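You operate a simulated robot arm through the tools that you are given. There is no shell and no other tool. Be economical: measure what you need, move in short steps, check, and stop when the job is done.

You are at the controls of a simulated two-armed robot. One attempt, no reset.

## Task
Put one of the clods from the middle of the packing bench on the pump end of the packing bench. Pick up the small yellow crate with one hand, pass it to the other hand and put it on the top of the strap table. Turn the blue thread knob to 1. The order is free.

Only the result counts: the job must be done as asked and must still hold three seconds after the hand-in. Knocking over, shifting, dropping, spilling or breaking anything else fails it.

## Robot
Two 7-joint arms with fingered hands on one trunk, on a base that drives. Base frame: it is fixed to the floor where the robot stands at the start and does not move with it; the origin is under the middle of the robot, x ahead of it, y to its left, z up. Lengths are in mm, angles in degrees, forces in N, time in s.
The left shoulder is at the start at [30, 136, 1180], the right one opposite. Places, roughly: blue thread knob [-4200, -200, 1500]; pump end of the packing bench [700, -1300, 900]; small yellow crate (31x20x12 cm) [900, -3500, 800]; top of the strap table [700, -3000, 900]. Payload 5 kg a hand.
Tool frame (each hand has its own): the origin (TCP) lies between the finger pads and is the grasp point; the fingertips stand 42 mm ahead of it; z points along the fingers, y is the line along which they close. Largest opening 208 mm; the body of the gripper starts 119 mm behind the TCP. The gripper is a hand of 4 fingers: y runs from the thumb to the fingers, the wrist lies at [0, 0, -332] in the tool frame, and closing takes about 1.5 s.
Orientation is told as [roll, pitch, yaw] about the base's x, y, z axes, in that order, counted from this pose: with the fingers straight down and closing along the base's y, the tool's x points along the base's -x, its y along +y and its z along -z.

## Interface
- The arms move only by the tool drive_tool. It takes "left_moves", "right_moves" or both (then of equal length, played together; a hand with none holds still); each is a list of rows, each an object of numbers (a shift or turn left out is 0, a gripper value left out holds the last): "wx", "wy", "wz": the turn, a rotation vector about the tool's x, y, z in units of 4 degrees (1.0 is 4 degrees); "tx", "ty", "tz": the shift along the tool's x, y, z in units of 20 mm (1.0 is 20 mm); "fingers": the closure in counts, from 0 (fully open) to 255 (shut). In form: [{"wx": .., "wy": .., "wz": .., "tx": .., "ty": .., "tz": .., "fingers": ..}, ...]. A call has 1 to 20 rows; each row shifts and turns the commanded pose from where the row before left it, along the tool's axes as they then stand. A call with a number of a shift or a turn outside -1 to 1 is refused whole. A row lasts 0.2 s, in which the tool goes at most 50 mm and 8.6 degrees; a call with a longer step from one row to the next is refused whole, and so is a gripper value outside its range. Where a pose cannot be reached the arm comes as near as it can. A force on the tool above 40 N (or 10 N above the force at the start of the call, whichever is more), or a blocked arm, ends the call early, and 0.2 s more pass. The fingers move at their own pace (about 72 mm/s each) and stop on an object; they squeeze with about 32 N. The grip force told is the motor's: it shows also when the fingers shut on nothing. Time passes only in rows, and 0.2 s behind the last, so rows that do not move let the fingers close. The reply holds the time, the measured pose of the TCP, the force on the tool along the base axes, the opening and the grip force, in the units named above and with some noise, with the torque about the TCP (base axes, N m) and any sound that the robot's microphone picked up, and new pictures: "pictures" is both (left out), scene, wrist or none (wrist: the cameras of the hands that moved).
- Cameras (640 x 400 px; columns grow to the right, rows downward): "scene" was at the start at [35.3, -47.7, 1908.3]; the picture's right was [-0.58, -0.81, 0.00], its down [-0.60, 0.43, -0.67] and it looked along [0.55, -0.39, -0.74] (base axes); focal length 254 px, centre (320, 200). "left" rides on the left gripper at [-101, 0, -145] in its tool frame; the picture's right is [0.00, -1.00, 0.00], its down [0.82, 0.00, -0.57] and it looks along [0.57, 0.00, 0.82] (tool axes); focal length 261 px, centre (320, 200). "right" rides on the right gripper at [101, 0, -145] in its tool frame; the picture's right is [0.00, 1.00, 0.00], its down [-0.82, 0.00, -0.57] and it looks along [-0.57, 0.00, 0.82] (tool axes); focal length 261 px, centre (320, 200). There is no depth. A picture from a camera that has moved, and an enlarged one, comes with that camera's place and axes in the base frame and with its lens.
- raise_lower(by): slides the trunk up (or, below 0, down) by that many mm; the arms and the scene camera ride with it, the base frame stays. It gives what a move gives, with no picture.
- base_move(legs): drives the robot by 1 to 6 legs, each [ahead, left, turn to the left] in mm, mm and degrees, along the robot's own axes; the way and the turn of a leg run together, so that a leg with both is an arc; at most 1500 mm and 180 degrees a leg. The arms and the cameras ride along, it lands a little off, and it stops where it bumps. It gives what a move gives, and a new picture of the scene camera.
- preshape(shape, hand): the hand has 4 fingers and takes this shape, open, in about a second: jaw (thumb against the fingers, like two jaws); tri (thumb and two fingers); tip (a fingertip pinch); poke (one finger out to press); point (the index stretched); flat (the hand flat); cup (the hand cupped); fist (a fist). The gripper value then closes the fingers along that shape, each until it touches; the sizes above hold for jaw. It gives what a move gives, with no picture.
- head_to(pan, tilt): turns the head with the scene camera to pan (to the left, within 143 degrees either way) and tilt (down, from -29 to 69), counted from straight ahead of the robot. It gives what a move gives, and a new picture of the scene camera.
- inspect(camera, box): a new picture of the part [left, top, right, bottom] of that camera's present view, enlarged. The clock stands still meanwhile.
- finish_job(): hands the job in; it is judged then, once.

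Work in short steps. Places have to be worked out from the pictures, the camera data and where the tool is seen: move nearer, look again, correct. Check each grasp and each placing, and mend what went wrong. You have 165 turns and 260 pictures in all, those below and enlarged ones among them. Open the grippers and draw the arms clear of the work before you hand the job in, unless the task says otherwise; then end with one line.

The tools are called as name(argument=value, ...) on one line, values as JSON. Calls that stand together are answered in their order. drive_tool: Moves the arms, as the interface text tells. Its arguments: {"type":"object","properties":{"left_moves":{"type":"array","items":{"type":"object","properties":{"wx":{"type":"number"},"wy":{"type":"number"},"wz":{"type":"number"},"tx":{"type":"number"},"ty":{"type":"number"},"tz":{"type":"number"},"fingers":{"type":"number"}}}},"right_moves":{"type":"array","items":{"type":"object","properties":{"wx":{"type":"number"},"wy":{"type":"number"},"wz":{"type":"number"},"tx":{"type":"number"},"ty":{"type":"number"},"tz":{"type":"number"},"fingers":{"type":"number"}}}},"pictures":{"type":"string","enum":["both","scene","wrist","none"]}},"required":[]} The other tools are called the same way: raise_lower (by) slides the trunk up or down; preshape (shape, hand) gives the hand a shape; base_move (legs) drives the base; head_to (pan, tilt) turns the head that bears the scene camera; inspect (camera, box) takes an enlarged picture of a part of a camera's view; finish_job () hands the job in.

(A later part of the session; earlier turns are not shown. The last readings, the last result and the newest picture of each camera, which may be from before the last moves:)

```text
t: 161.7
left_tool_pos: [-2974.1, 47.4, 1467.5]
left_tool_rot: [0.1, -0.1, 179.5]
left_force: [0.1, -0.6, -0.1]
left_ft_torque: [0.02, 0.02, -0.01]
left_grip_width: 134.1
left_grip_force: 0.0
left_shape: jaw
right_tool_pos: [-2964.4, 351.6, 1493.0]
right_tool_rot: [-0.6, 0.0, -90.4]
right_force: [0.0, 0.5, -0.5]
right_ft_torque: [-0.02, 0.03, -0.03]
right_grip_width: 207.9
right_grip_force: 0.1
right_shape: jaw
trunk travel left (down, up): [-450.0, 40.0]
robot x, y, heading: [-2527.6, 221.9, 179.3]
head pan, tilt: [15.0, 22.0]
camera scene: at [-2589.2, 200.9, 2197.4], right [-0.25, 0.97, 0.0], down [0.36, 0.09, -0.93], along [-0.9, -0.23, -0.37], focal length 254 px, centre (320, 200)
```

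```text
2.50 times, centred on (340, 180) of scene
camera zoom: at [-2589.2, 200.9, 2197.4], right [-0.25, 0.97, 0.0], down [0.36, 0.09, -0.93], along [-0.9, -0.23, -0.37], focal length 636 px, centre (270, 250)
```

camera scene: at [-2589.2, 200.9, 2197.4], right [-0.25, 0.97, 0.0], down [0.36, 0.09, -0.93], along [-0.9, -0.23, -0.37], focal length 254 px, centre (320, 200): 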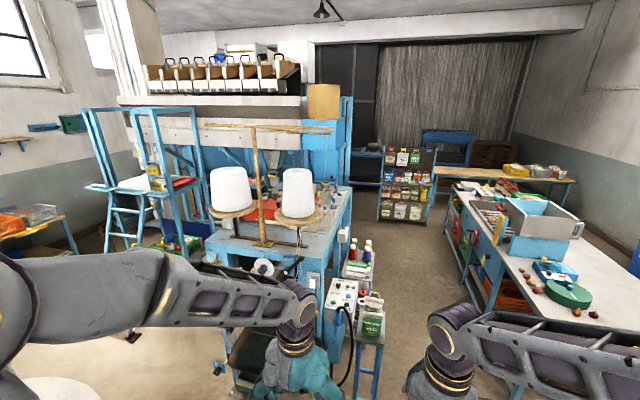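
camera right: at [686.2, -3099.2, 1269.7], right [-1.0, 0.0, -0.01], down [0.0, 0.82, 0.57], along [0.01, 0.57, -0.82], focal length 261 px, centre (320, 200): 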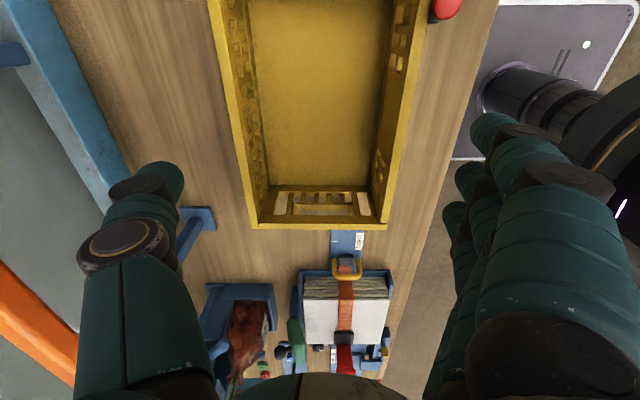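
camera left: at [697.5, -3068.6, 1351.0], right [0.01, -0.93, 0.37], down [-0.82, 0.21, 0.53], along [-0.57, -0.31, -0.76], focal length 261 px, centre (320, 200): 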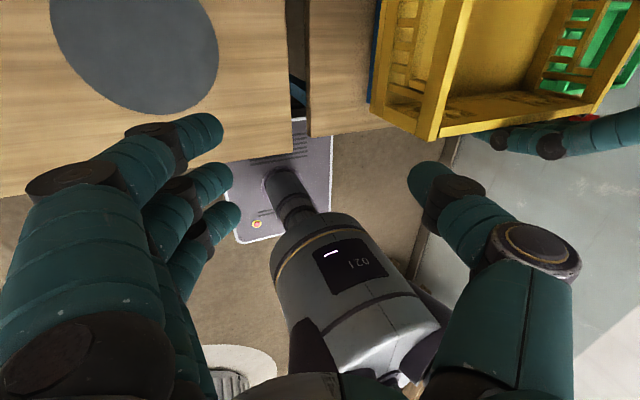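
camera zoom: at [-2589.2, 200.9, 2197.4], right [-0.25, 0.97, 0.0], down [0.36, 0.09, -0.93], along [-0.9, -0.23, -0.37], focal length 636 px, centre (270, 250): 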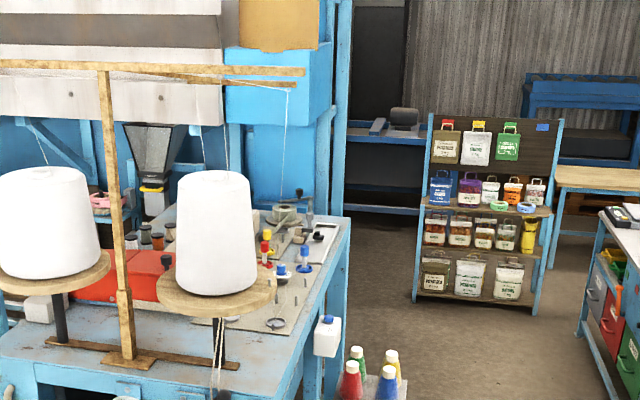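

The blue knob is among the tension knobs on the plate, reachable from the right-hand aisle, which is about 1.3 m wide. I drive into the aisle and turn to face the machine's side.

base_move(legs=[[0, -475, 0], [1000, 0, 0], [700, 0, 0], [0, 0, 90]])

head_to(pan=0, tilt=40)

```text
t: 176.5
left_tool_pos: [-4039.8, 263.8, 1466.2]
left_tool_rot: [0.1, 0.0, -90.7]
left_force: [0.6, -0.2, 0.1]
left_ft_torque: [0.03, -0.01, -0.01]
left_grip_width: 134.0
left_grip_force: 0.0
left_shape: jaw
right_tool_pos: [-4345.8, 276.7, 1492.8]
right_tool_rot: [-0.6, 0.0, -0.6]
right_force: [-0.3, -0.3, 1.1]
right_ft_torque: [0.02, -0.01, 0.04]
right_grip_width: 207.8
right_grip_force: 0.0
right_shape: jaw
trunk travel left (down, up): [-450.0, 40.0]
robot x, y, heading: [-4216.2, 709.4, -90.8]
head pan, tilt: [15.0, 22.0]
camera scene: at [-4193.5, 648.9, 2197.4], right [-0.97, -0.25, 0.0], down [-0.09, 0.36, -0.93], along [0.23, -0.9, -0.37], focal length 254 px, centre (320, 200)
```

scene: 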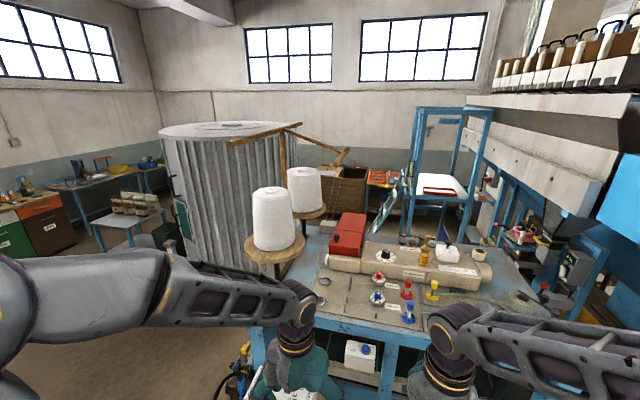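

```text
t: 177.3
left_tool_pos: [-4040.6, 263.0, 1465.4]
left_tool_rot: [0.0, -0.1, -90.7]
left_force: [-0.4, 0.2, 0.1]
left_ft_torque: [-0.03, 0.01, 0.01]
left_grip_width: 133.9
left_grip_force: 0.2
left_shape: jaw
right_tool_pos: [-4344.5, 277.7, 1492.8]
right_tool_rot: [-0.6, 0.0, -0.7]
right_force: [1.2, 0.1, -0.2]
right_ft_torque: [-0.05, -0.01, -0.01]
right_grip_width: 208.0
right_grip_force: 0.0
right_shape: jaw
trunk travel left (down, up): [-450.0, 40.0]
robot x, y, heading: [-4219.6, 708.7, -91.0]
head pan, tilt: [0.0, 40.0]
camera scene: at [-4217.3, 653.9, 2169.3], right [-1.0, 0.01, 0.0], down [0.01, 0.64, -0.77], along [-0.01, -0.77, -0.64], focal length 254 px, centre (320, 200)
```

scene: 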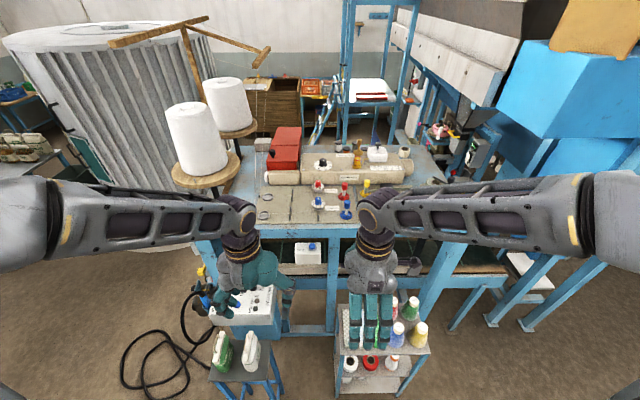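

The knobs are in plain view now. I enlarge the plate.

inspect(camera="scene", box=[250, 150, 400, 240])

inspect(camera="scene", box=[295, 170, 365, 225])

```text
4.27 times, centred on (325, 195) of scene
camera zoom: at [-4217.3, 653.9, 2169.3], right [-1.0, 0.01, 0.0], down [0.01, 0.64, -0.77], along [-0.01, -0.77, -0.64], focal length 1086 px, centre (299, 221)
```

zoom: 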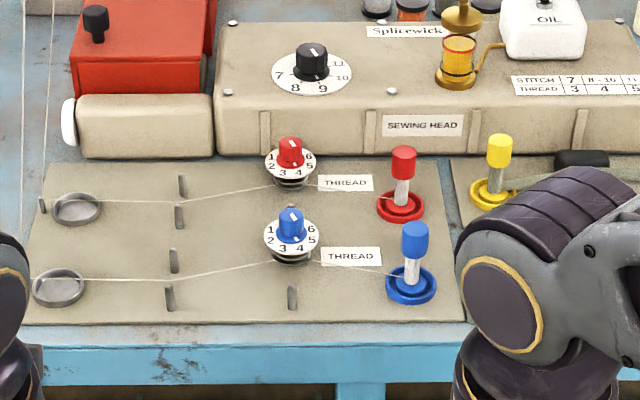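

```text
7.27 times, centred on (330, 198) of scene
camera zoom: at [-4217.3, 653.9, 2169.3], right [-1.0, 0.01, 0.0], down [0.01, 0.64, -0.77], along [-0.01, -0.77, -0.64], focal length 1851 px, centre (247, 218)
```

zoom: 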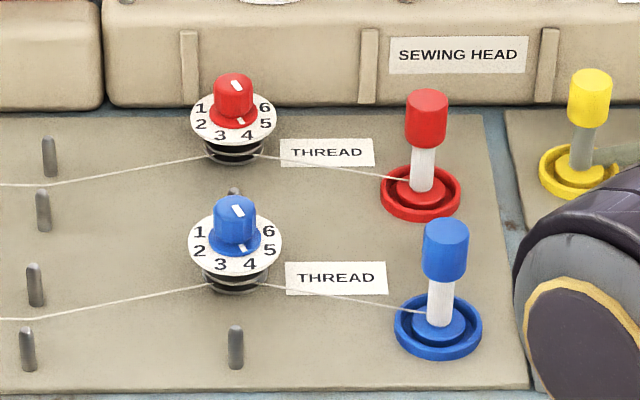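

The blue dial reads about 4, with its pointer towards the near right. The knob triangulates to about [-4222,-180,1470]. I raise the trunk and right hand, move the base 70 mm closer and bring the right hand in.

raise_lower(by=38)

drive_tool(right_moves=[{"tz": -1, "fingers": 130}, {"tz": -1}, {"tz": -1}, {"tz": -1}, {"tz": -1}, {"tz": -1}, {"tx": -1}, {"tx": -1}, {"tx": -1}, {"tx": -1}, {"tx": -1}, {"tx": -1}], pictures="none")

base_move(legs=[[65, 0, 0]])

```text
t: 178.1
left_tool_pos: [-4039.7, 263.5, 1504.0]
left_tool_rot: [0.0, 0.0, -90.7]
left_force: [-0.1, -0.6, -0.5]
left_ft_torque: [0.0, 0.0, 0.0]
left_grip_width: 134.1
left_grip_force: 0.0
left_shape: jaw
right_tool_pos: [-4344.2, 275.6, 1530.8]
right_tool_rot: [-0.5, 0.1, -0.8]
right_force: [0.0, 0.4, -0.3]
right_ft_torque: [0.0, 0.03, 0.01]
right_grip_width: 208.0
right_grip_force: 0.1
right_shape: jaw
trunk travel left (down, up): [-488.0, 2.0]
robot x, y, heading: [-4217.9, 712.6, -90.8]
head pan, tilt: [0.0, 40.0]
```

```text
t: 180.7
left_tool_pos: [-4038.7, 264.2, 1504.0]
left_tool_rot: [-0.1, 0.0, -90.7]
left_force: [0.7, 0.1, -0.2]
left_ft_torque: [0.04, 0.03, -0.01]
left_grip_width: 134.1
left_grip_force: 0.1
left_shape: jaw
right_tool_pos: [-4224.1, 276.4, 1650.3]
right_tool_rot: [-0.5, -0.1, -0.7]
right_force: [-0.3, -0.6, -0.2]
right_ft_torque: [0.03, 0.05, -0.02]
right_grip_width: 103.0
right_grip_force: 0.0
right_shape: jaw
trunk travel left (down, up): [-488.0, 2.0]
robot x, y, heading: [-4216.8, 707.4, -90.7]
head pan, tilt: [0.0, 40.0]
```

```text
t: 181.7
left_tool_pos: [-4040.6, 205.5, 1505.5]
left_tool_rot: [0.1, -0.2, -90.8]
left_force: [1.0, 1.5, 0.5]
left_ft_torque: [-0.23, -0.03, 0.04]
left_grip_width: 134.2
left_grip_force: 0.1
left_shape: jaw
right_tool_pos: [-4225.0, 218.8, 1652.5]
right_tool_rot: [-0.8, 0.0, -0.6]
right_force: [0.2, 0.8, -0.3]
right_ft_torque: [-0.23, -0.04, 0.02]
right_grip_width: 102.5
right_grip_force: 0.2
right_shape: jaw
trunk travel left (down, up): [-488.0, 2.0]
robot x, y, heading: [-4221.3, 649.7, -90.6]
head pan, tilt: [0.0, 40.0]
camera scene: at [-4218.3, 597.9, 2207.6], right [-1.0, 0.01, 0.0], down [0.01, 0.64, -0.77], along [-0.01, -0.77, -0.64], focal length 254 px, centre (320, 200)
```

scene: 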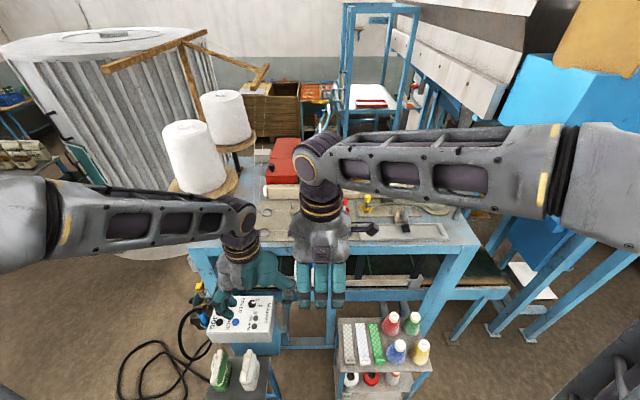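

I move the right hand over the machine plate, high above the posts, and look down.

drive_tool(right_moves=[{"ty": -1}, {"ty": -1}, {"ty": -1}, {"ty": -1}, {"ty": -1}, {"ty": -1}, {"ty": -1}, {"ty": -1}, {"ty": -1}, {"ty": -1}, {"ty": -1}, {"ty": -1}, {"ty": -1}, {"ty": -1}, {"ty": -1}, {"ty": -1}, {"ty": -1}, {}], pictures="both")

```text
t: 185.5
left_tool_pos: [-4041.0, 201.1, 1505.4]
left_tool_rot: [0.1, 0.1, -90.7]
left_force: [-0.1, 0.5, 0.5]
left_ft_torque: [-0.05, -0.01, -0.02]
left_grip_width: 134.1
left_grip_force: 0.1
left_shape: jaw
right_tool_pos: [-4230.1, -124.9, 1655.2]
right_tool_rot: [-0.6, 0.0, -0.6]
right_force: [-0.8, -0.4, -0.2]
right_ft_torque: [-0.04, -0.02, 0.01]
right_grip_width: 102.5
right_grip_force: 0.0
right_shape: jaw
trunk travel left (down, up): [-488.0, 2.0]
robot x, y, heading: [-4219.1, 651.8, -90.9]
head pan, tilt: [0.0, 40.0]
camera scene: at [-4218.4, 591.6, 2207.2], right [-1.0, 0.01, 0.0], down [0.01, 0.64, -0.77], along [-0.01, -0.77, -0.64], focal length 254 px, centre (320, 200)
camera right: at [-4331.4, -121.8, 1800.2], right [0.02, 1.0, -0.01], down [0.82, -0.01, 0.57], along [0.57, -0.02, -0.82], focal length 261 px, centre (320, 200)
```

scene: 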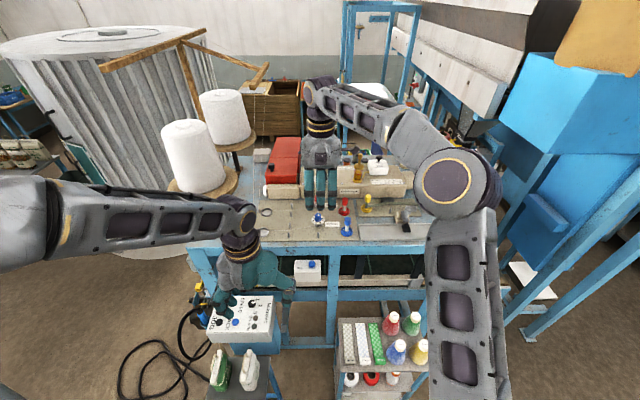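
right: 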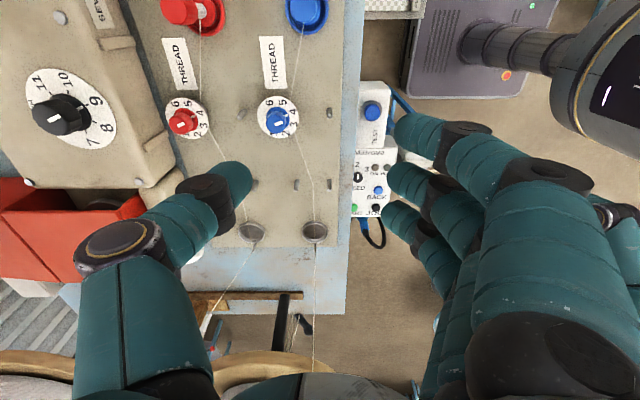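

The wrist camera sees the blue knob at about [-4229,-181]. I enlarge it to read the dial.

inspect(camera="right", box=[245, 85, 315, 150])

```text
6.15 times, centred on (280, 118) of right
camera zoom: at [-4331.4, -121.8, 1800.2], right [0.02, 1.0, -0.01], down [0.82, -0.01, 0.57], along [0.57, -0.02, -0.82], focal length 1604 px, centre (566, 708)
```

zoom: 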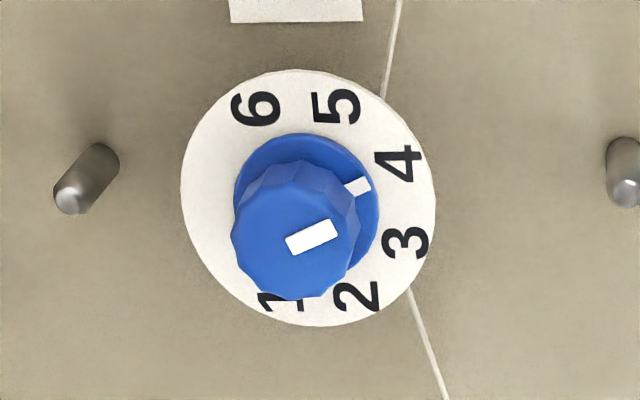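

The pointer is at 4, the knob axis is at about [-4226,-182] with its top at z≈1483, and the numbers are about 43.5° apart. So 1 is about 130° clockwise. I move above the knob and go down to z≈1550.

drive_tool(right_moves=[{"ty": -1, "tx": -0.2, "fingers": 165}, {"ty": -1}, {"ty": -0.85}, {"tz": 1}, {"tz": 1}, {"tz": 1}, {"tz": 1}, {"tz": 1}, {"tz": 0.3}, {}, {}], pictures="wrist")

inspect(camera="right", box=[240, 60, 400, 200])

inspect(camera="scene", box=[260, 140, 380, 240])

```text
t: 187.9
left_tool_pos: [-4039.5, 200.0, 1504.6]
left_tool_rot: [-0.1, 0.0, -90.7]
left_force: [0.0, 0.1, 0.3]
left_ft_torque: [0.02, 0.02, -0.01]
left_grip_width: 134.0
left_grip_force: 0.2
left_shape: jaw
right_tool_pos: [-4226.0, -185.0, 1549.1]
right_tool_rot: [-0.6, 0.0, -0.6]
right_force: [-0.4, -0.1, -0.7]
right_ft_torque: [0.0, -0.01, 0.01]
right_grip_width: 73.8
right_grip_force: 0.0
right_shape: jaw
trunk travel left (down, up): [-488.0, 2.0]
robot x, y, heading: [-4216.8, 647.5, -90.9]
head pan, tilt: [0.0, 40.0]
camera right: at [-4327.5, -181.3, 1694.1], right [0.02, 1.0, -0.01], down [0.82, -0.01, 0.57], along [0.57, -0.02, -0.82], focal length 261 px, centre (320, 200)
```

right: 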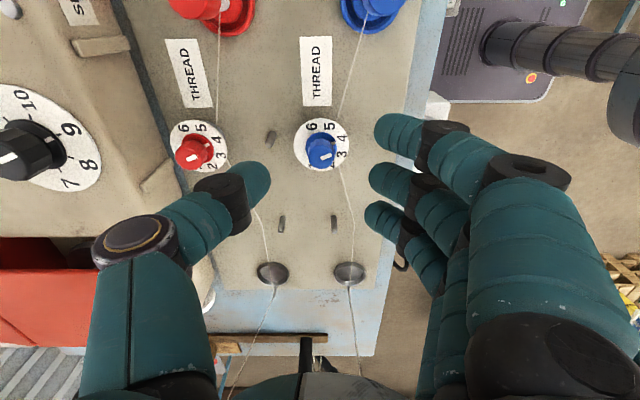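

```text
2.86 times, centred on (320, 130) of right
camera zoom: at [-4327.5, -181.3, 1694.1], right [0.02, 1.0, -0.01], down [0.82, -0.01, 0.57], along [0.57, -0.02, -0.82], focal length 745 px, centre (320, 400)
```

zoom: 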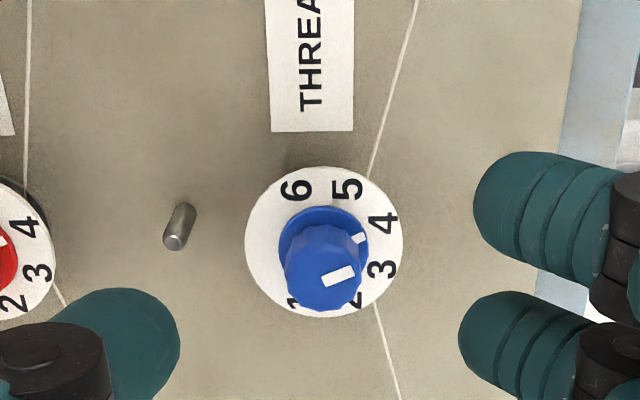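

```text
4.00 times, centred on (320, 190) of scene
camera zoom: at [-4218.3, 590.6, 2207.2], right [-1.0, 0.01, 0.0], down [0.01, 0.64, -0.77], along [-0.01, -0.77, -0.64], focal length 1018 px, centre (320, 240)
```

zoom: 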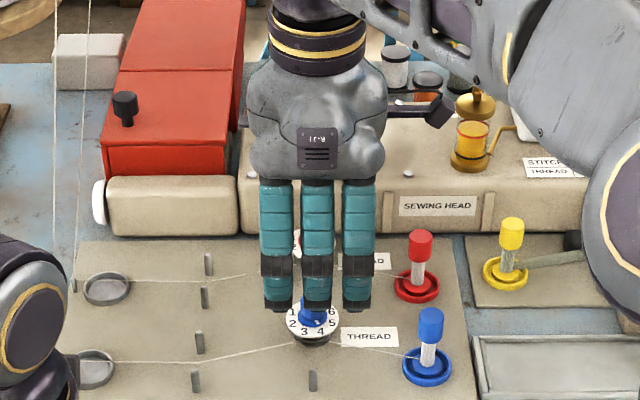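

A second triangulation gives the axis at [-4221,-185.5], the skirt at z≈1445 and the top at z≈1470. I correct x by 5 mm and descend to TCP z≈1500.

drive_tool(right_moves=[{"tx": -0.25}, {"tz": 0.6}, {"tz": 0.6}, {"tz": 0.6}, {"tz": 0.6}, {}, {}], pictures="wrist")

inspect(camera="right", box=[240, 100, 400, 240])

inspect(camera="scene", box=[290, 180, 350, 240])

```text
t: 189.5
left_tool_pos: [-4041.3, 200.5, 1504.5]
left_tool_rot: [0.1, 0.0, -90.7]
left_force: [-0.7, 0.3, 0.2]
left_ft_torque: [-0.02, 0.01, -0.01]
left_grip_width: 134.1
left_grip_force: 0.0
left_shape: jaw
right_tool_pos: [-4221.4, -185.2, 1501.7]
right_tool_rot: [-0.6, 0.0, -0.6]
right_force: [-0.4, -0.1, -0.9]
right_ft_torque: [0.0, 0.0, 0.03]
right_grip_width: 73.9
right_grip_force: 0.0
right_shape: jaw
trunk travel left (down, up): [-488.0, 2.0]
robot x, y, heading: [-4214.2, 643.6, -90.6]
head pan, tilt: [0.0, 40.0]
camera right: at [-4322.2, -181.8, 1646.2], right [0.02, 1.0, -0.01], down [0.82, -0.01, 0.57], along [0.57, -0.02, -0.82], focal length 261 px, centre (320, 200)
```

right: 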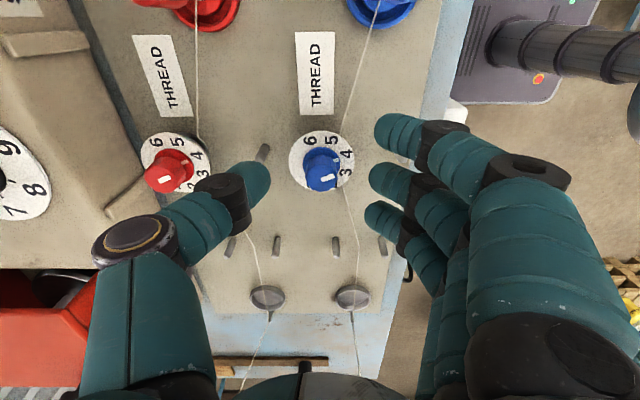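

```text
2.86 times, centred on (320, 170) of right
camera zoom: at [-4322.2, -181.8, 1646.2], right [0.02, 1.0, -0.01], down [0.82, -0.01, 0.57], along [0.57, -0.02, -0.82], focal length 745 px, centre (320, 286)
```

zoom: 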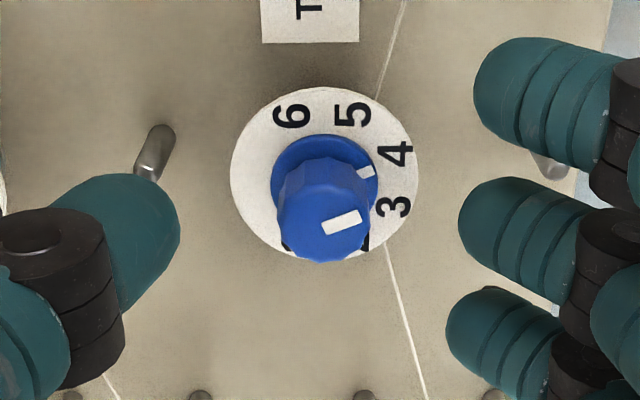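

```text
6.67 times, centred on (320, 210) of scene
camera zoom: at [-4218.0, 590.8, 2207.2], right [-1.0, 0.01, 0.0], down [0.01, 0.64, -0.77], along [-0.01, -0.77, -0.64], focal length 1697 px, centre (320, 133)
```

zoom: 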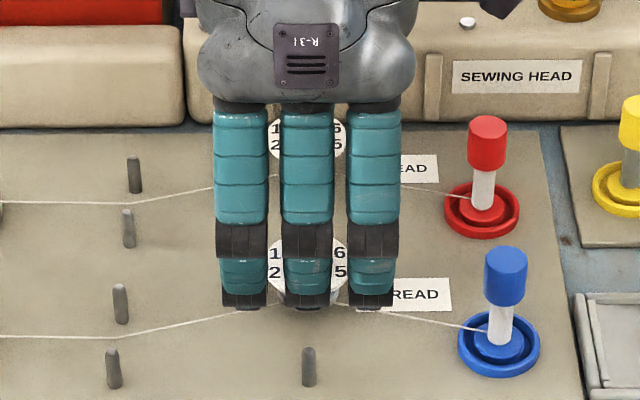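

The axis agrees within 1 mm, and the tips are at about z 1459. I go down 8 mm and close gently on the knob.

drive_tool(right_moves=[{"tz": 0.2}, {"tz": 0.2}, {}, {"fingers": 185}, {"fingers": 205}, {"fingers": 225}, {"fingers": 255}, {}, {}, {}], pictures="wrist")

inspect(camera="right", box=[240, 100, 400, 240])

inspect(camera="scene", box=[290, 180, 350, 240])

```text
t: 191.7
left_tool_pos: [-4039.6, 199.2, 1503.6]
left_tool_rot: [0.0, 0.1, -90.7]
left_force: [0.3, 0.1, 0.3]
left_ft_torque: [0.03, 0.02, 0.01]
left_grip_width: 134.2
left_grip_force: 0.1
left_shape: jaw
right_tool_pos: [-4220.9, -187.7, 1491.8]
right_tool_rot: [-0.6, 0.0, -0.6]
right_force: [1.1, -12.0, 0.4]
right_ft_torque: [-0.14, -0.04, -0.02]
right_grip_width: 5.2
right_grip_force: 32.2
right_shape: jaw
trunk travel left (down, up): [-488.0, 2.0]
robot x, y, heading: [-4220.3, 647.2, -91.0]
head pan, tilt: [0.0, 40.0]
camera right: at [-4322.4, -184.1, 1637.7], right [0.02, 1.0, -0.01], down [0.82, -0.01, 0.57], along [0.57, -0.02, -0.82], focal length 261 px, centre (320, 200)
```

right: 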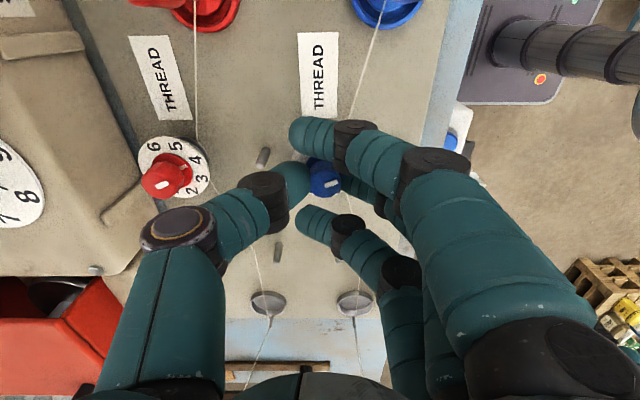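

```text
2.86 times, centred on (320, 170) of right
camera zoom: at [-4322.4, -184.1, 1637.7], right [0.02, 1.0, -0.01], down [0.82, -0.01, 0.57], along [0.57, -0.02, -0.82], focal length 745 px, centre (320, 286)
```

zoom: 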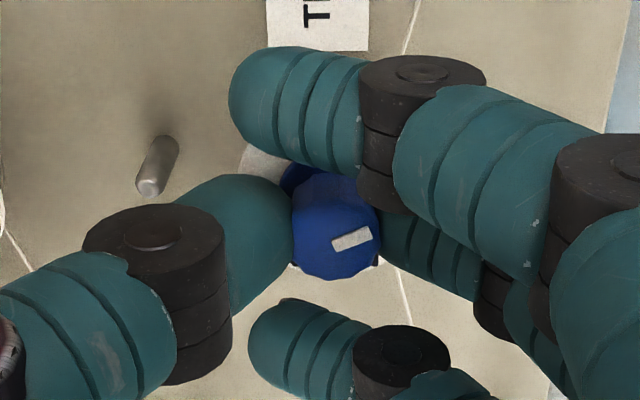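

```text
6.67 times, centred on (320, 210) of scene
camera zoom: at [-4218.0, 588.0, 2207.1], right [-1.0, 0.01, 0.0], down [0.01, 0.64, -0.77], along [-0.01, -0.77, -0.64], focal length 1697 px, centre (320, 133)
```

zoom: 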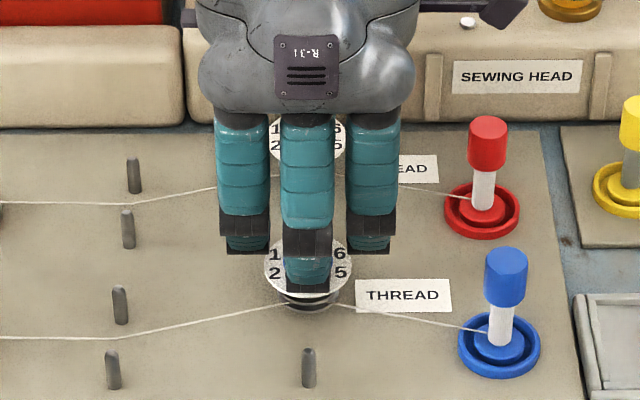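

The thumb and middle finger hold the knob. I shift 3 mm towards its axis, then turn 40° clockwise as a trial.

drive_tool(right_moves=[{"ty": 0.15}, {}, {"wz": 0.7}, {"wz": 0.8}, {"wz": 0.9}, {"wz": 0.9}, {"wz": 0.9}, {"wz": 0.9}, {"wz": 0.9}, {"wz": 0.9}, {"wz": 0.9}, {"wz": 0.9}, {"wz": 0.9}, {"wz": 0.4}, {}], pictures="wrist")

inspect(camera="right", box=[240, 100, 400, 240])

inspect(camera="scene", box=[290, 180, 350, 240])

```text
t: 194.9
left_tool_pos: [-4041.1, 198.1, 1504.9]
left_tool_rot: [-0.1, 0.1, -90.6]
left_force: [-0.1, -0.4, -0.5]
left_ft_torque: [0.02, 0.04, 0.01]
left_grip_width: 134.2
left_grip_force: 0.1
left_shape: jaw
right_tool_pos: [-4222.2, -185.5, 1492.5]
right_tool_rot: [-0.4, -0.4, -40.7]
right_force: [-6.1, -27.0, 13.1]
right_ft_torque: [-0.73, 0.22, -0.04]
right_grip_width: 6.4
right_grip_force: 32.2
right_shape: jaw
trunk travel left (down, up): [-488.0, 2.0]
robot x, y, heading: [-4217.7, 645.9, -90.7]
head pan, tilt: [0.0, 40.0]
camera right: at [-4298.8, -116.7, 1636.7], right [0.66, 0.76, -0.01], down [0.62, -0.53, 0.58], along [0.43, -0.38, -0.82], focal length 261 px, centre (320, 200)
```

right: 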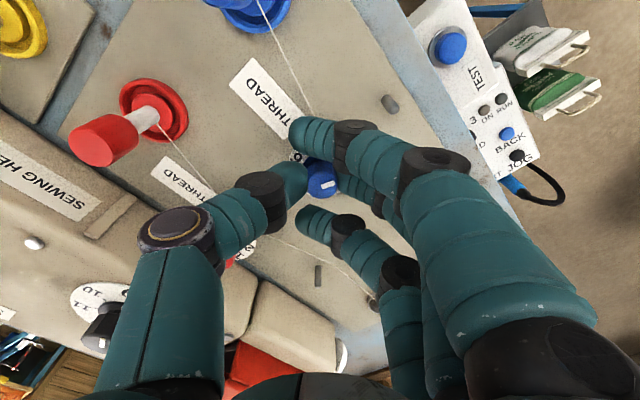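

```text
2.86 times, centred on (320, 170) of right
camera zoom: at [-4298.8, -116.7, 1636.7], right [0.66, 0.76, -0.01], down [0.62, -0.53, 0.58], along [0.43, -0.38, -0.82], focal length 745 px, centre (320, 286)
```

zoom: 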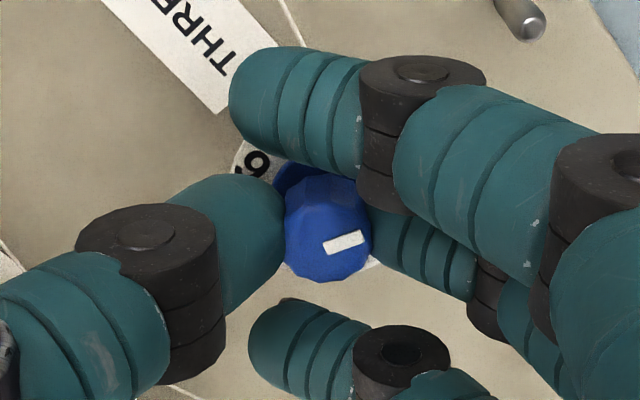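

```text
6.67 times, centred on (320, 210) of scene
camera zoom: at [-4219.4, 587.3, 2207.1], right [-1.0, 0.01, 0.0], down [0.01, 0.64, -0.76], along [-0.01, -0.76, -0.64], focal length 1697 px, centre (320, 133)
```

zoom: 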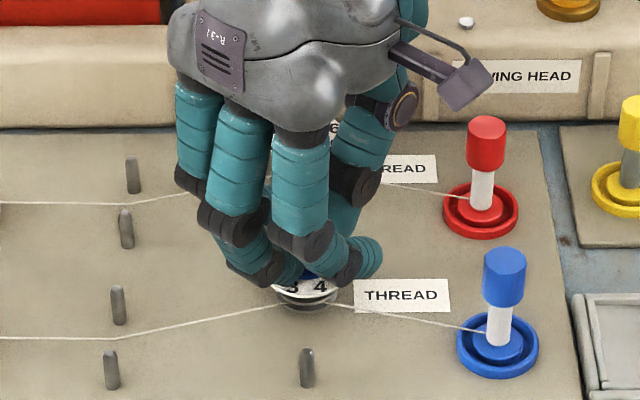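

The knob turns with the hand; its mark stays fixed in the hand's frame. I relieve the side force by about 4 mm and turn 44° more.

drive_tool(right_moves=[{"ty": -0.15, "tx": -0.13, "tz": -0.04}, {}, {"wz": 0.9}, {"wz": 0.9}, {"wz": 0.9}, {"wz": 0.9}, {"wz": 0.9}, {"wz": 0.9}, {"wz": 0.9}, {"wz": 0.9}, {"wz": 0.9}, {"wz": 0.9}, {"wz": 0.9}, {"wz": 0.9}, {}], pictures="wrist")

inspect(camera="right", box=[240, 100, 400, 240])

inspect(camera="scene", box=[290, 180, 350, 240])

```text
t: 198.1
left_tool_pos: [-4042.0, 200.2, 1505.7]
left_tool_rot: [0.1, -0.1, -90.7]
left_force: [0.2, -0.5, -0.6]
left_ft_torque: [-0.02, 0.0, -0.01]
left_grip_width: 134.0
left_grip_force: 0.0
left_shape: jaw
right_tool_pos: [-4223.3, -186.3, 1493.9]
right_tool_rot: [-0.1, -0.6, -83.9]
right_force: [-14.0, 12.0, -15.1]
right_ft_torque: [0.34, 0.27, 0.05]
right_grip_width: 5.1
right_grip_force: 31.8
right_shape: jaw
trunk travel left (down, up): [-488.0, 2.0]
robot x, y, heading: [-4219.3, 646.5, -90.4]
head pan, tilt: [0.0, 40.0]
camera right: at [-4233.9, -82.9, 1637.9], right [0.99, 0.1, 0.0], down [0.08, -0.81, 0.58], along [0.06, -0.58, -0.82], focal length 261 px, centre (320, 200)
```

right: 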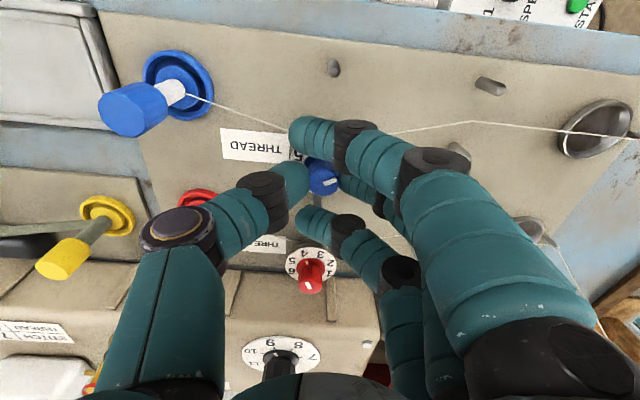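

```text
2.86 times, centred on (320, 170) of right
camera zoom: at [-4233.9, -82.9, 1637.9], right [0.99, 0.1, 0.0], down [0.08, -0.81, 0.58], along [0.06, -0.58, -0.82], focal length 745 px, centre (320, 286)
```

zoom: 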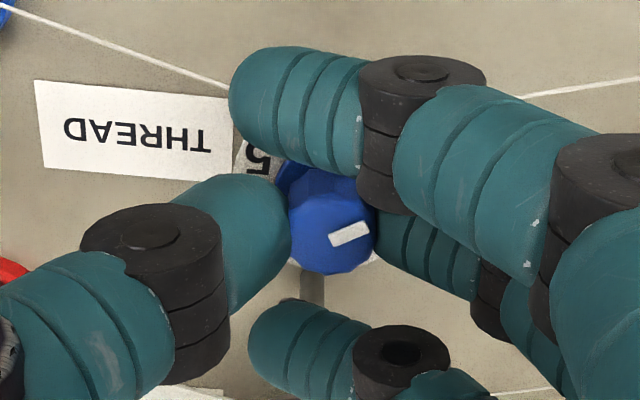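

```text
6.67 times, centred on (320, 210) of scene
camera zoom: at [-4220.8, 591.2, 2207.1], right [-1.0, 0.01, 0.0], down [0.01, 0.64, -0.77], along [-0.01, -0.77, -0.64], focal length 1697 px, centre (320, 133)
```

zoom: 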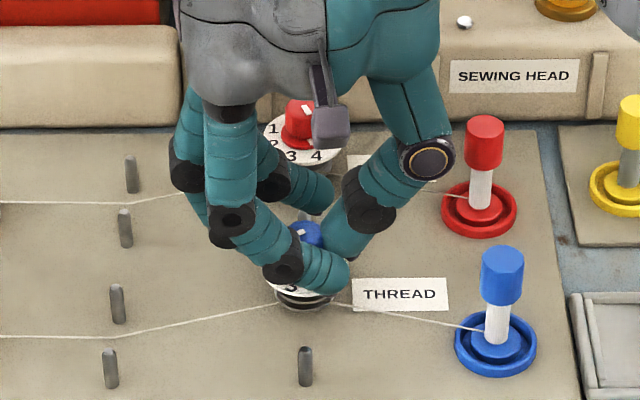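

83° are done and the knob follows. I ease the side forces again and turn another 44°, watching the red knob's clearance.

drive_tool(right_moves=[{"ty": -0.1, "tx": 0.1, "tz": 0.03}, {}, {"wz": 0.9}, {"wz": 0.9}, {"wz": 0.9}, {"wz": 0.9}, {"wz": 0.9}, {"wz": 0.9}, {"wz": 0.9}, {"wz": 0.9}, {"wz": 0.9}, {"wz": 0.9}, {"wz": 0.9}, {"wz": 0.9}, {}], pictures="wrist")

inspect(camera="right", box=[240, 100, 400, 240])

inspect(camera="scene", box=[290, 180, 350, 240])

```text
t: 201.3
left_tool_pos: [-4041.6, 202.4, 1504.9]
left_tool_rot: [0.0, 0.0, -90.7]
left_force: [-0.3, 0.1, -0.6]
left_ft_torque: [-0.02, 0.01, 0.0]
left_grip_width: 134.0
left_grip_force: 0.0
left_shape: jaw
right_tool_pos: [-4222.8, -183.2, 1493.6]
right_tool_rot: [0.4, -0.3, -127.1]
right_force: [-2.9, 14.6, -8.3]
right_ft_torque: [0.31, 0.01, 0.04]
right_grip_width: 4.9
right_grip_force: 32.4
right_shape: jaw
trunk travel left (down, up): [-488.0, 2.0]
robot x, y, heading: [-4218.4, 649.5, -90.5]
head pan, tilt: [0.0, 40.0]
camera right: at [-4162.6, -100.5, 1637.8], right [0.8, -0.61, 0.01], down [-0.5, -0.65, 0.58], along [-0.35, -0.46, -0.82], focal length 261 px, centre (320, 200)
```

right: 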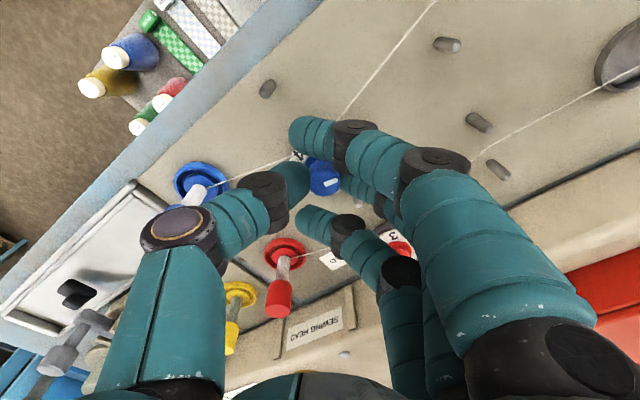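

```text
2.86 times, centred on (320, 170) of right
camera zoom: at [-4162.6, -100.5, 1637.8], right [0.8, -0.61, 0.01], down [-0.5, -0.65, 0.58], along [-0.35, -0.46, -0.82], focal length 745 px, centre (320, 286)
```

zoom: 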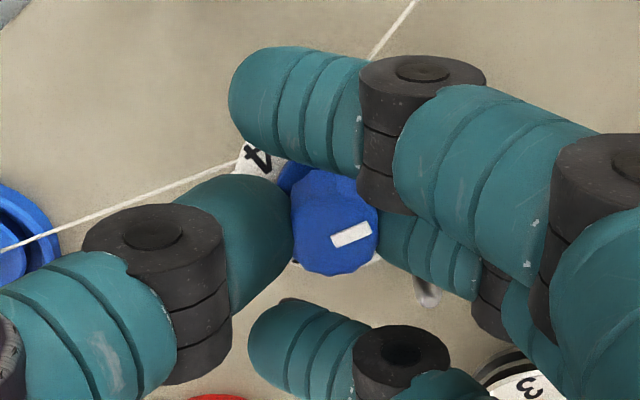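

```text
6.67 times, centred on (320, 210) of scene
camera zoom: at [-4218.8, 592.3, 2207.2], right [-1.0, 0.01, 0.0], down [0.01, 0.64, -0.77], along [-0.01, -0.77, -0.64], focal length 1697 px, centre (320, 133)
```

zoom: 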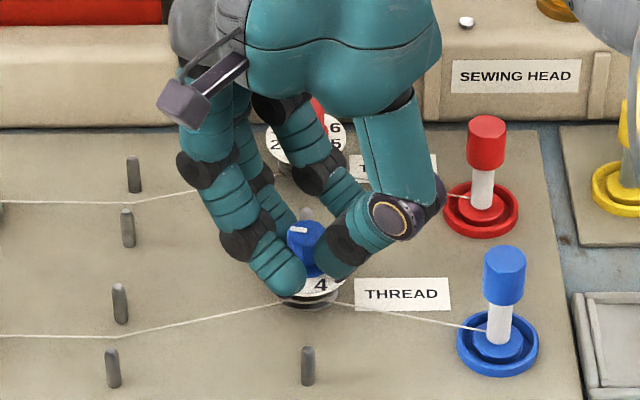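

The hand has turned 126.5° and the dial mark points near 1. I open the fingers, lift 80 mm and read the dial.

drive_tool(right_moves=[{"fingers": 220}, {"fingers": 185}, {"fingers": 170}, {}, {}, {"tz": -0.5}, {"tz": -0.8}, {"tz": -0.9}, {"tz": -0.9}, {"tz": -0.9}, {}], pictures="wrist")

inspect(camera="right", box=[270, 90, 370, 180])

inspect(camera="scene", box=[290, 180, 350, 240])

```text
t: 203.7
left_tool_pos: [-4040.0, 200.4, 1504.0]
left_tool_rot: [0.0, 0.0, -90.6]
left_force: [-0.4, 0.6, -0.3]
left_ft_torque: [0.05, 0.04, 0.01]
left_grip_width: 134.1
left_grip_force: 0.1
left_shape: jaw
right_tool_pos: [-4223.9, -184.3, 1574.1]
right_tool_rot: [0.3, -0.4, -127.0]
right_force: [0.2, -0.1, -0.5]
right_ft_torque: [0.03, 0.01, 0.03]
right_grip_width: 68.7
right_grip_force: 0.1
right_shape: jaw
trunk travel left (down, up): [-488.0, 2.0]
robot x, y, heading: [-4217.0, 650.0, -90.6]
head pan, tilt: [0.0, 40.0]
camera right: at [-4162.5, -102.2, 1717.9], right [0.8, -0.61, 0.01], down [-0.5, -0.65, 0.58], along [-0.35, -0.46, -0.82], focal length 261 px, centre (320, 200)
```

right: 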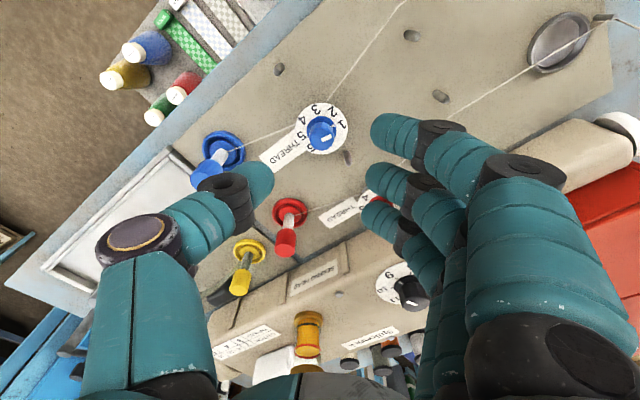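

```text
4.44 times, centred on (320, 135) of right
camera zoom: at [-4162.5, -102.2, 1717.9], right [0.8, -0.61, 0.01], down [-0.5, -0.65, 0.58], along [-0.35, -0.46, -0.82], focal length 1158 px, centre (320, 489)
```

zoom: 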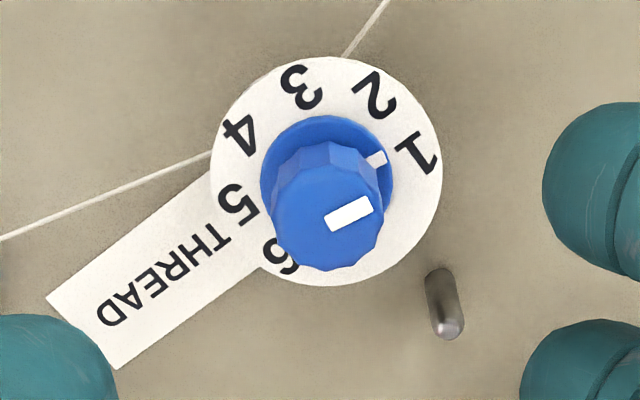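

```text
6.67 times, centred on (320, 210) of scene
camera zoom: at [-4218.3, 590.1, 2207.2], right [-1.0, 0.01, 0.0], down [0.01, 0.64, -0.77], along [-0.01, -0.77, -0.64], focal length 1697 px, centre (320, 133)
```

zoom: 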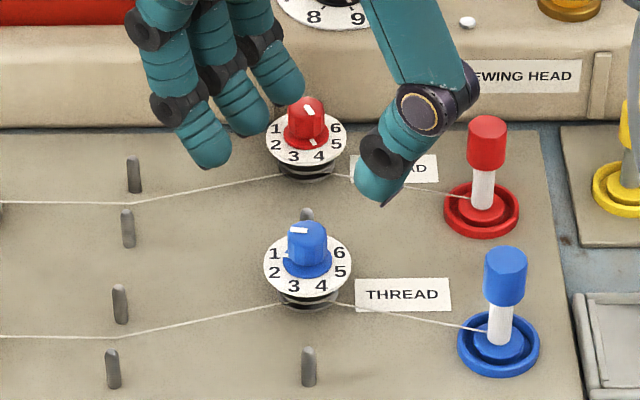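

Projecting the numbers onto the dial gives a 45° spacing, with 1 at 16° and the pointer at 25°. It needs about 9° more clockwise, so I regrip.

drive_tool(right_moves=[{"ty": 0.12, "tx": 0.03}, {"tz": 0.9}, {"tz": 0.9}, {"tz": 0.9}, {"tz": 0.8}, {"tz": 0.5}, {}, {"fingers": 200}, {"fingers": 225}, {"fingers": 255}, {}, {}, {}], pictures="none")

inspect(camera="right", box=[240, 100, 400, 240])

```text
t: 206.5
left_tool_pos: [-4042.5, 201.4, 1504.4]
left_tool_rot: [-0.1, 0.0, -90.8]
left_force: [-0.1, -0.2, -0.3]
left_ft_torque: [-0.02, 0.0, 0.01]
left_grip_width: 134.1
left_grip_force: 0.0
left_shape: jaw
right_tool_pos: [-4222.5, -185.0, 1493.7]
right_tool_rot: [0.3, -0.5, -127.1]
right_force: [-7.9, 8.9, -4.1]
right_ft_torque: [0.1, 0.1, -0.02]
right_grip_width: 6.1
right_grip_force: 32.0
right_shape: jaw
trunk travel left (down, up): [-488.0, 2.0]
robot x, y, heading: [-4216.8, 643.8, -90.5]
head pan, tilt: [0.0, 40.0]
```

```text
2.86 times, centred on (320, 170) of right
camera zoom: at [-4161.8, -102.2, 1637.5], right [0.8, -0.61, 0.0], down [-0.5, -0.65, 0.58], along [-0.35, -0.46, -0.82], focal length 745 px, centre (320, 286)
```

zoom: 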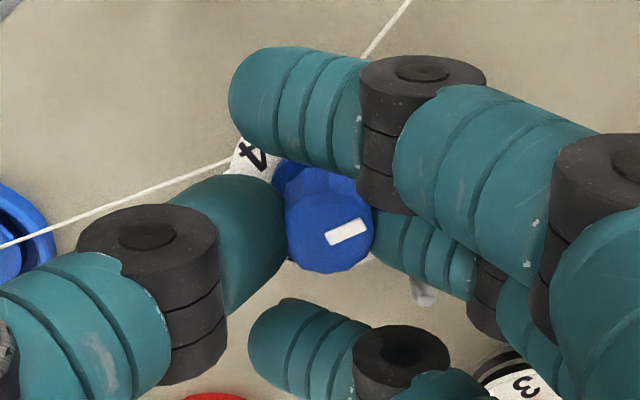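

The knob is gripped again. I turn 9° clockwise, open, lift and read the dial.

drive_tool(right_moves=[{"wz": 0.6}, {"wz": 0.6}, {"wz": 0.6}, {"wz": 0.45}, {}, {}, {"fingers": 220}, {"fingers": 185}, {"fingers": 165}, {}, {}, {"tz": -0.5}, {"tz": -0.8}, {"tz": -0.9}, {"tz": -0.9}, {"tz": -0.9}, {}], pictures="wrist")

inspect(camera="right", box=[270, 90, 370, 180])

inspect(camera="scene", box=[290, 180, 350, 240])

```text
t: 210.1
left_tool_pos: [-4041.6, 200.0, 1504.6]
left_tool_rot: [-0.1, 0.0, -90.6]
left_force: [-0.3, 0.2, -0.1]
left_ft_torque: [-0.01, 0.02, -0.01]
left_grip_width: 133.8
left_grip_force: 0.0
left_shape: jaw
right_tool_pos: [-4219.8, -185.9, 1573.2]
right_tool_rot: [0.4, -0.4, -136.0]
right_force: [0.3, -0.4, 0.2]
right_ft_torque: [0.03, 0.0, 0.02]
right_grip_width: 73.2
right_grip_force: 0.0
right_shape: jaw
trunk travel left (down, up): [-488.0, 2.0]
robot x, y, heading: [-4216.2, 648.6, -90.5]
head pan, tilt: [0.0, 40.0]
camera right: at [-4148.4, -113.6, 1718.0], right [0.69, -0.72, 0.01], down [-0.59, -0.56, 0.58], along [-0.41, -0.4, -0.82], focal length 261 px, centre (320, 200)
```

right: 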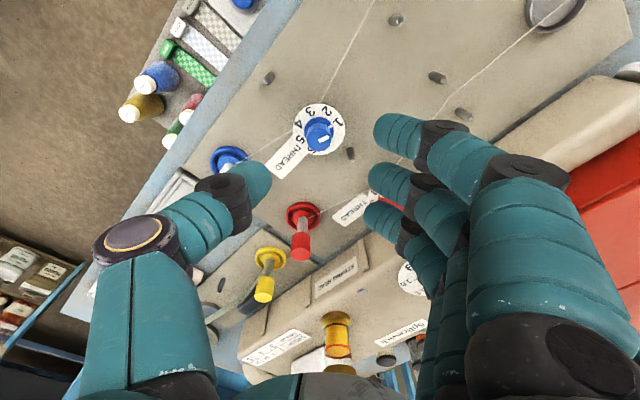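

```text
4.44 times, centred on (320, 135) of right
camera zoom: at [-4148.4, -113.6, 1718.0], right [0.69, -0.72, 0.01], down [-0.59, -0.56, 0.58], along [-0.41, -0.4, -0.82], focal length 1158 px, centre (320, 489)
```

zoom: 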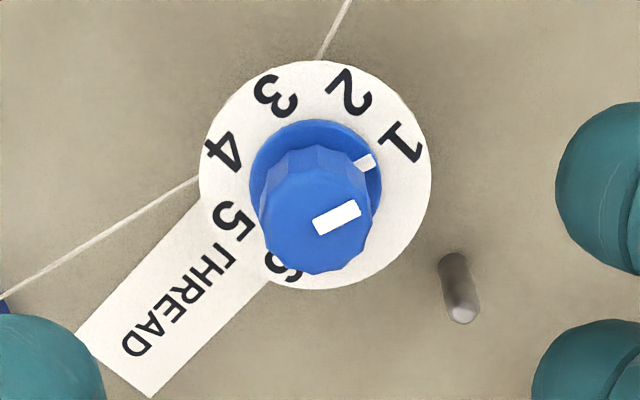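

```text
6.67 times, centred on (320, 210) of scene
camera zoom: at [-4218.2, 590.1, 2207.2], right [-1.0, 0.01, 0.0], down [0.01, 0.64, -0.77], along [-0.01, -0.77, -0.64], focal length 1697 px, centre (320, 133)
```

zoom: 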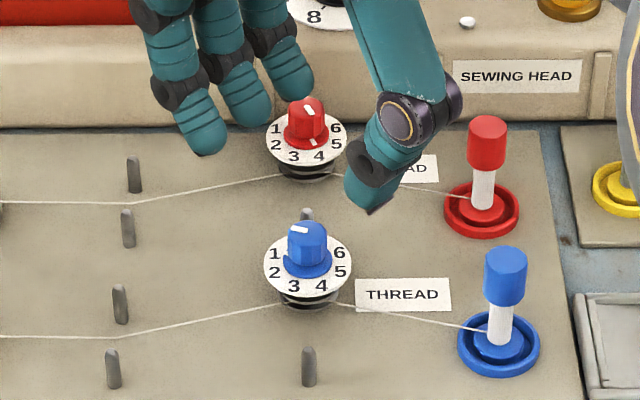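

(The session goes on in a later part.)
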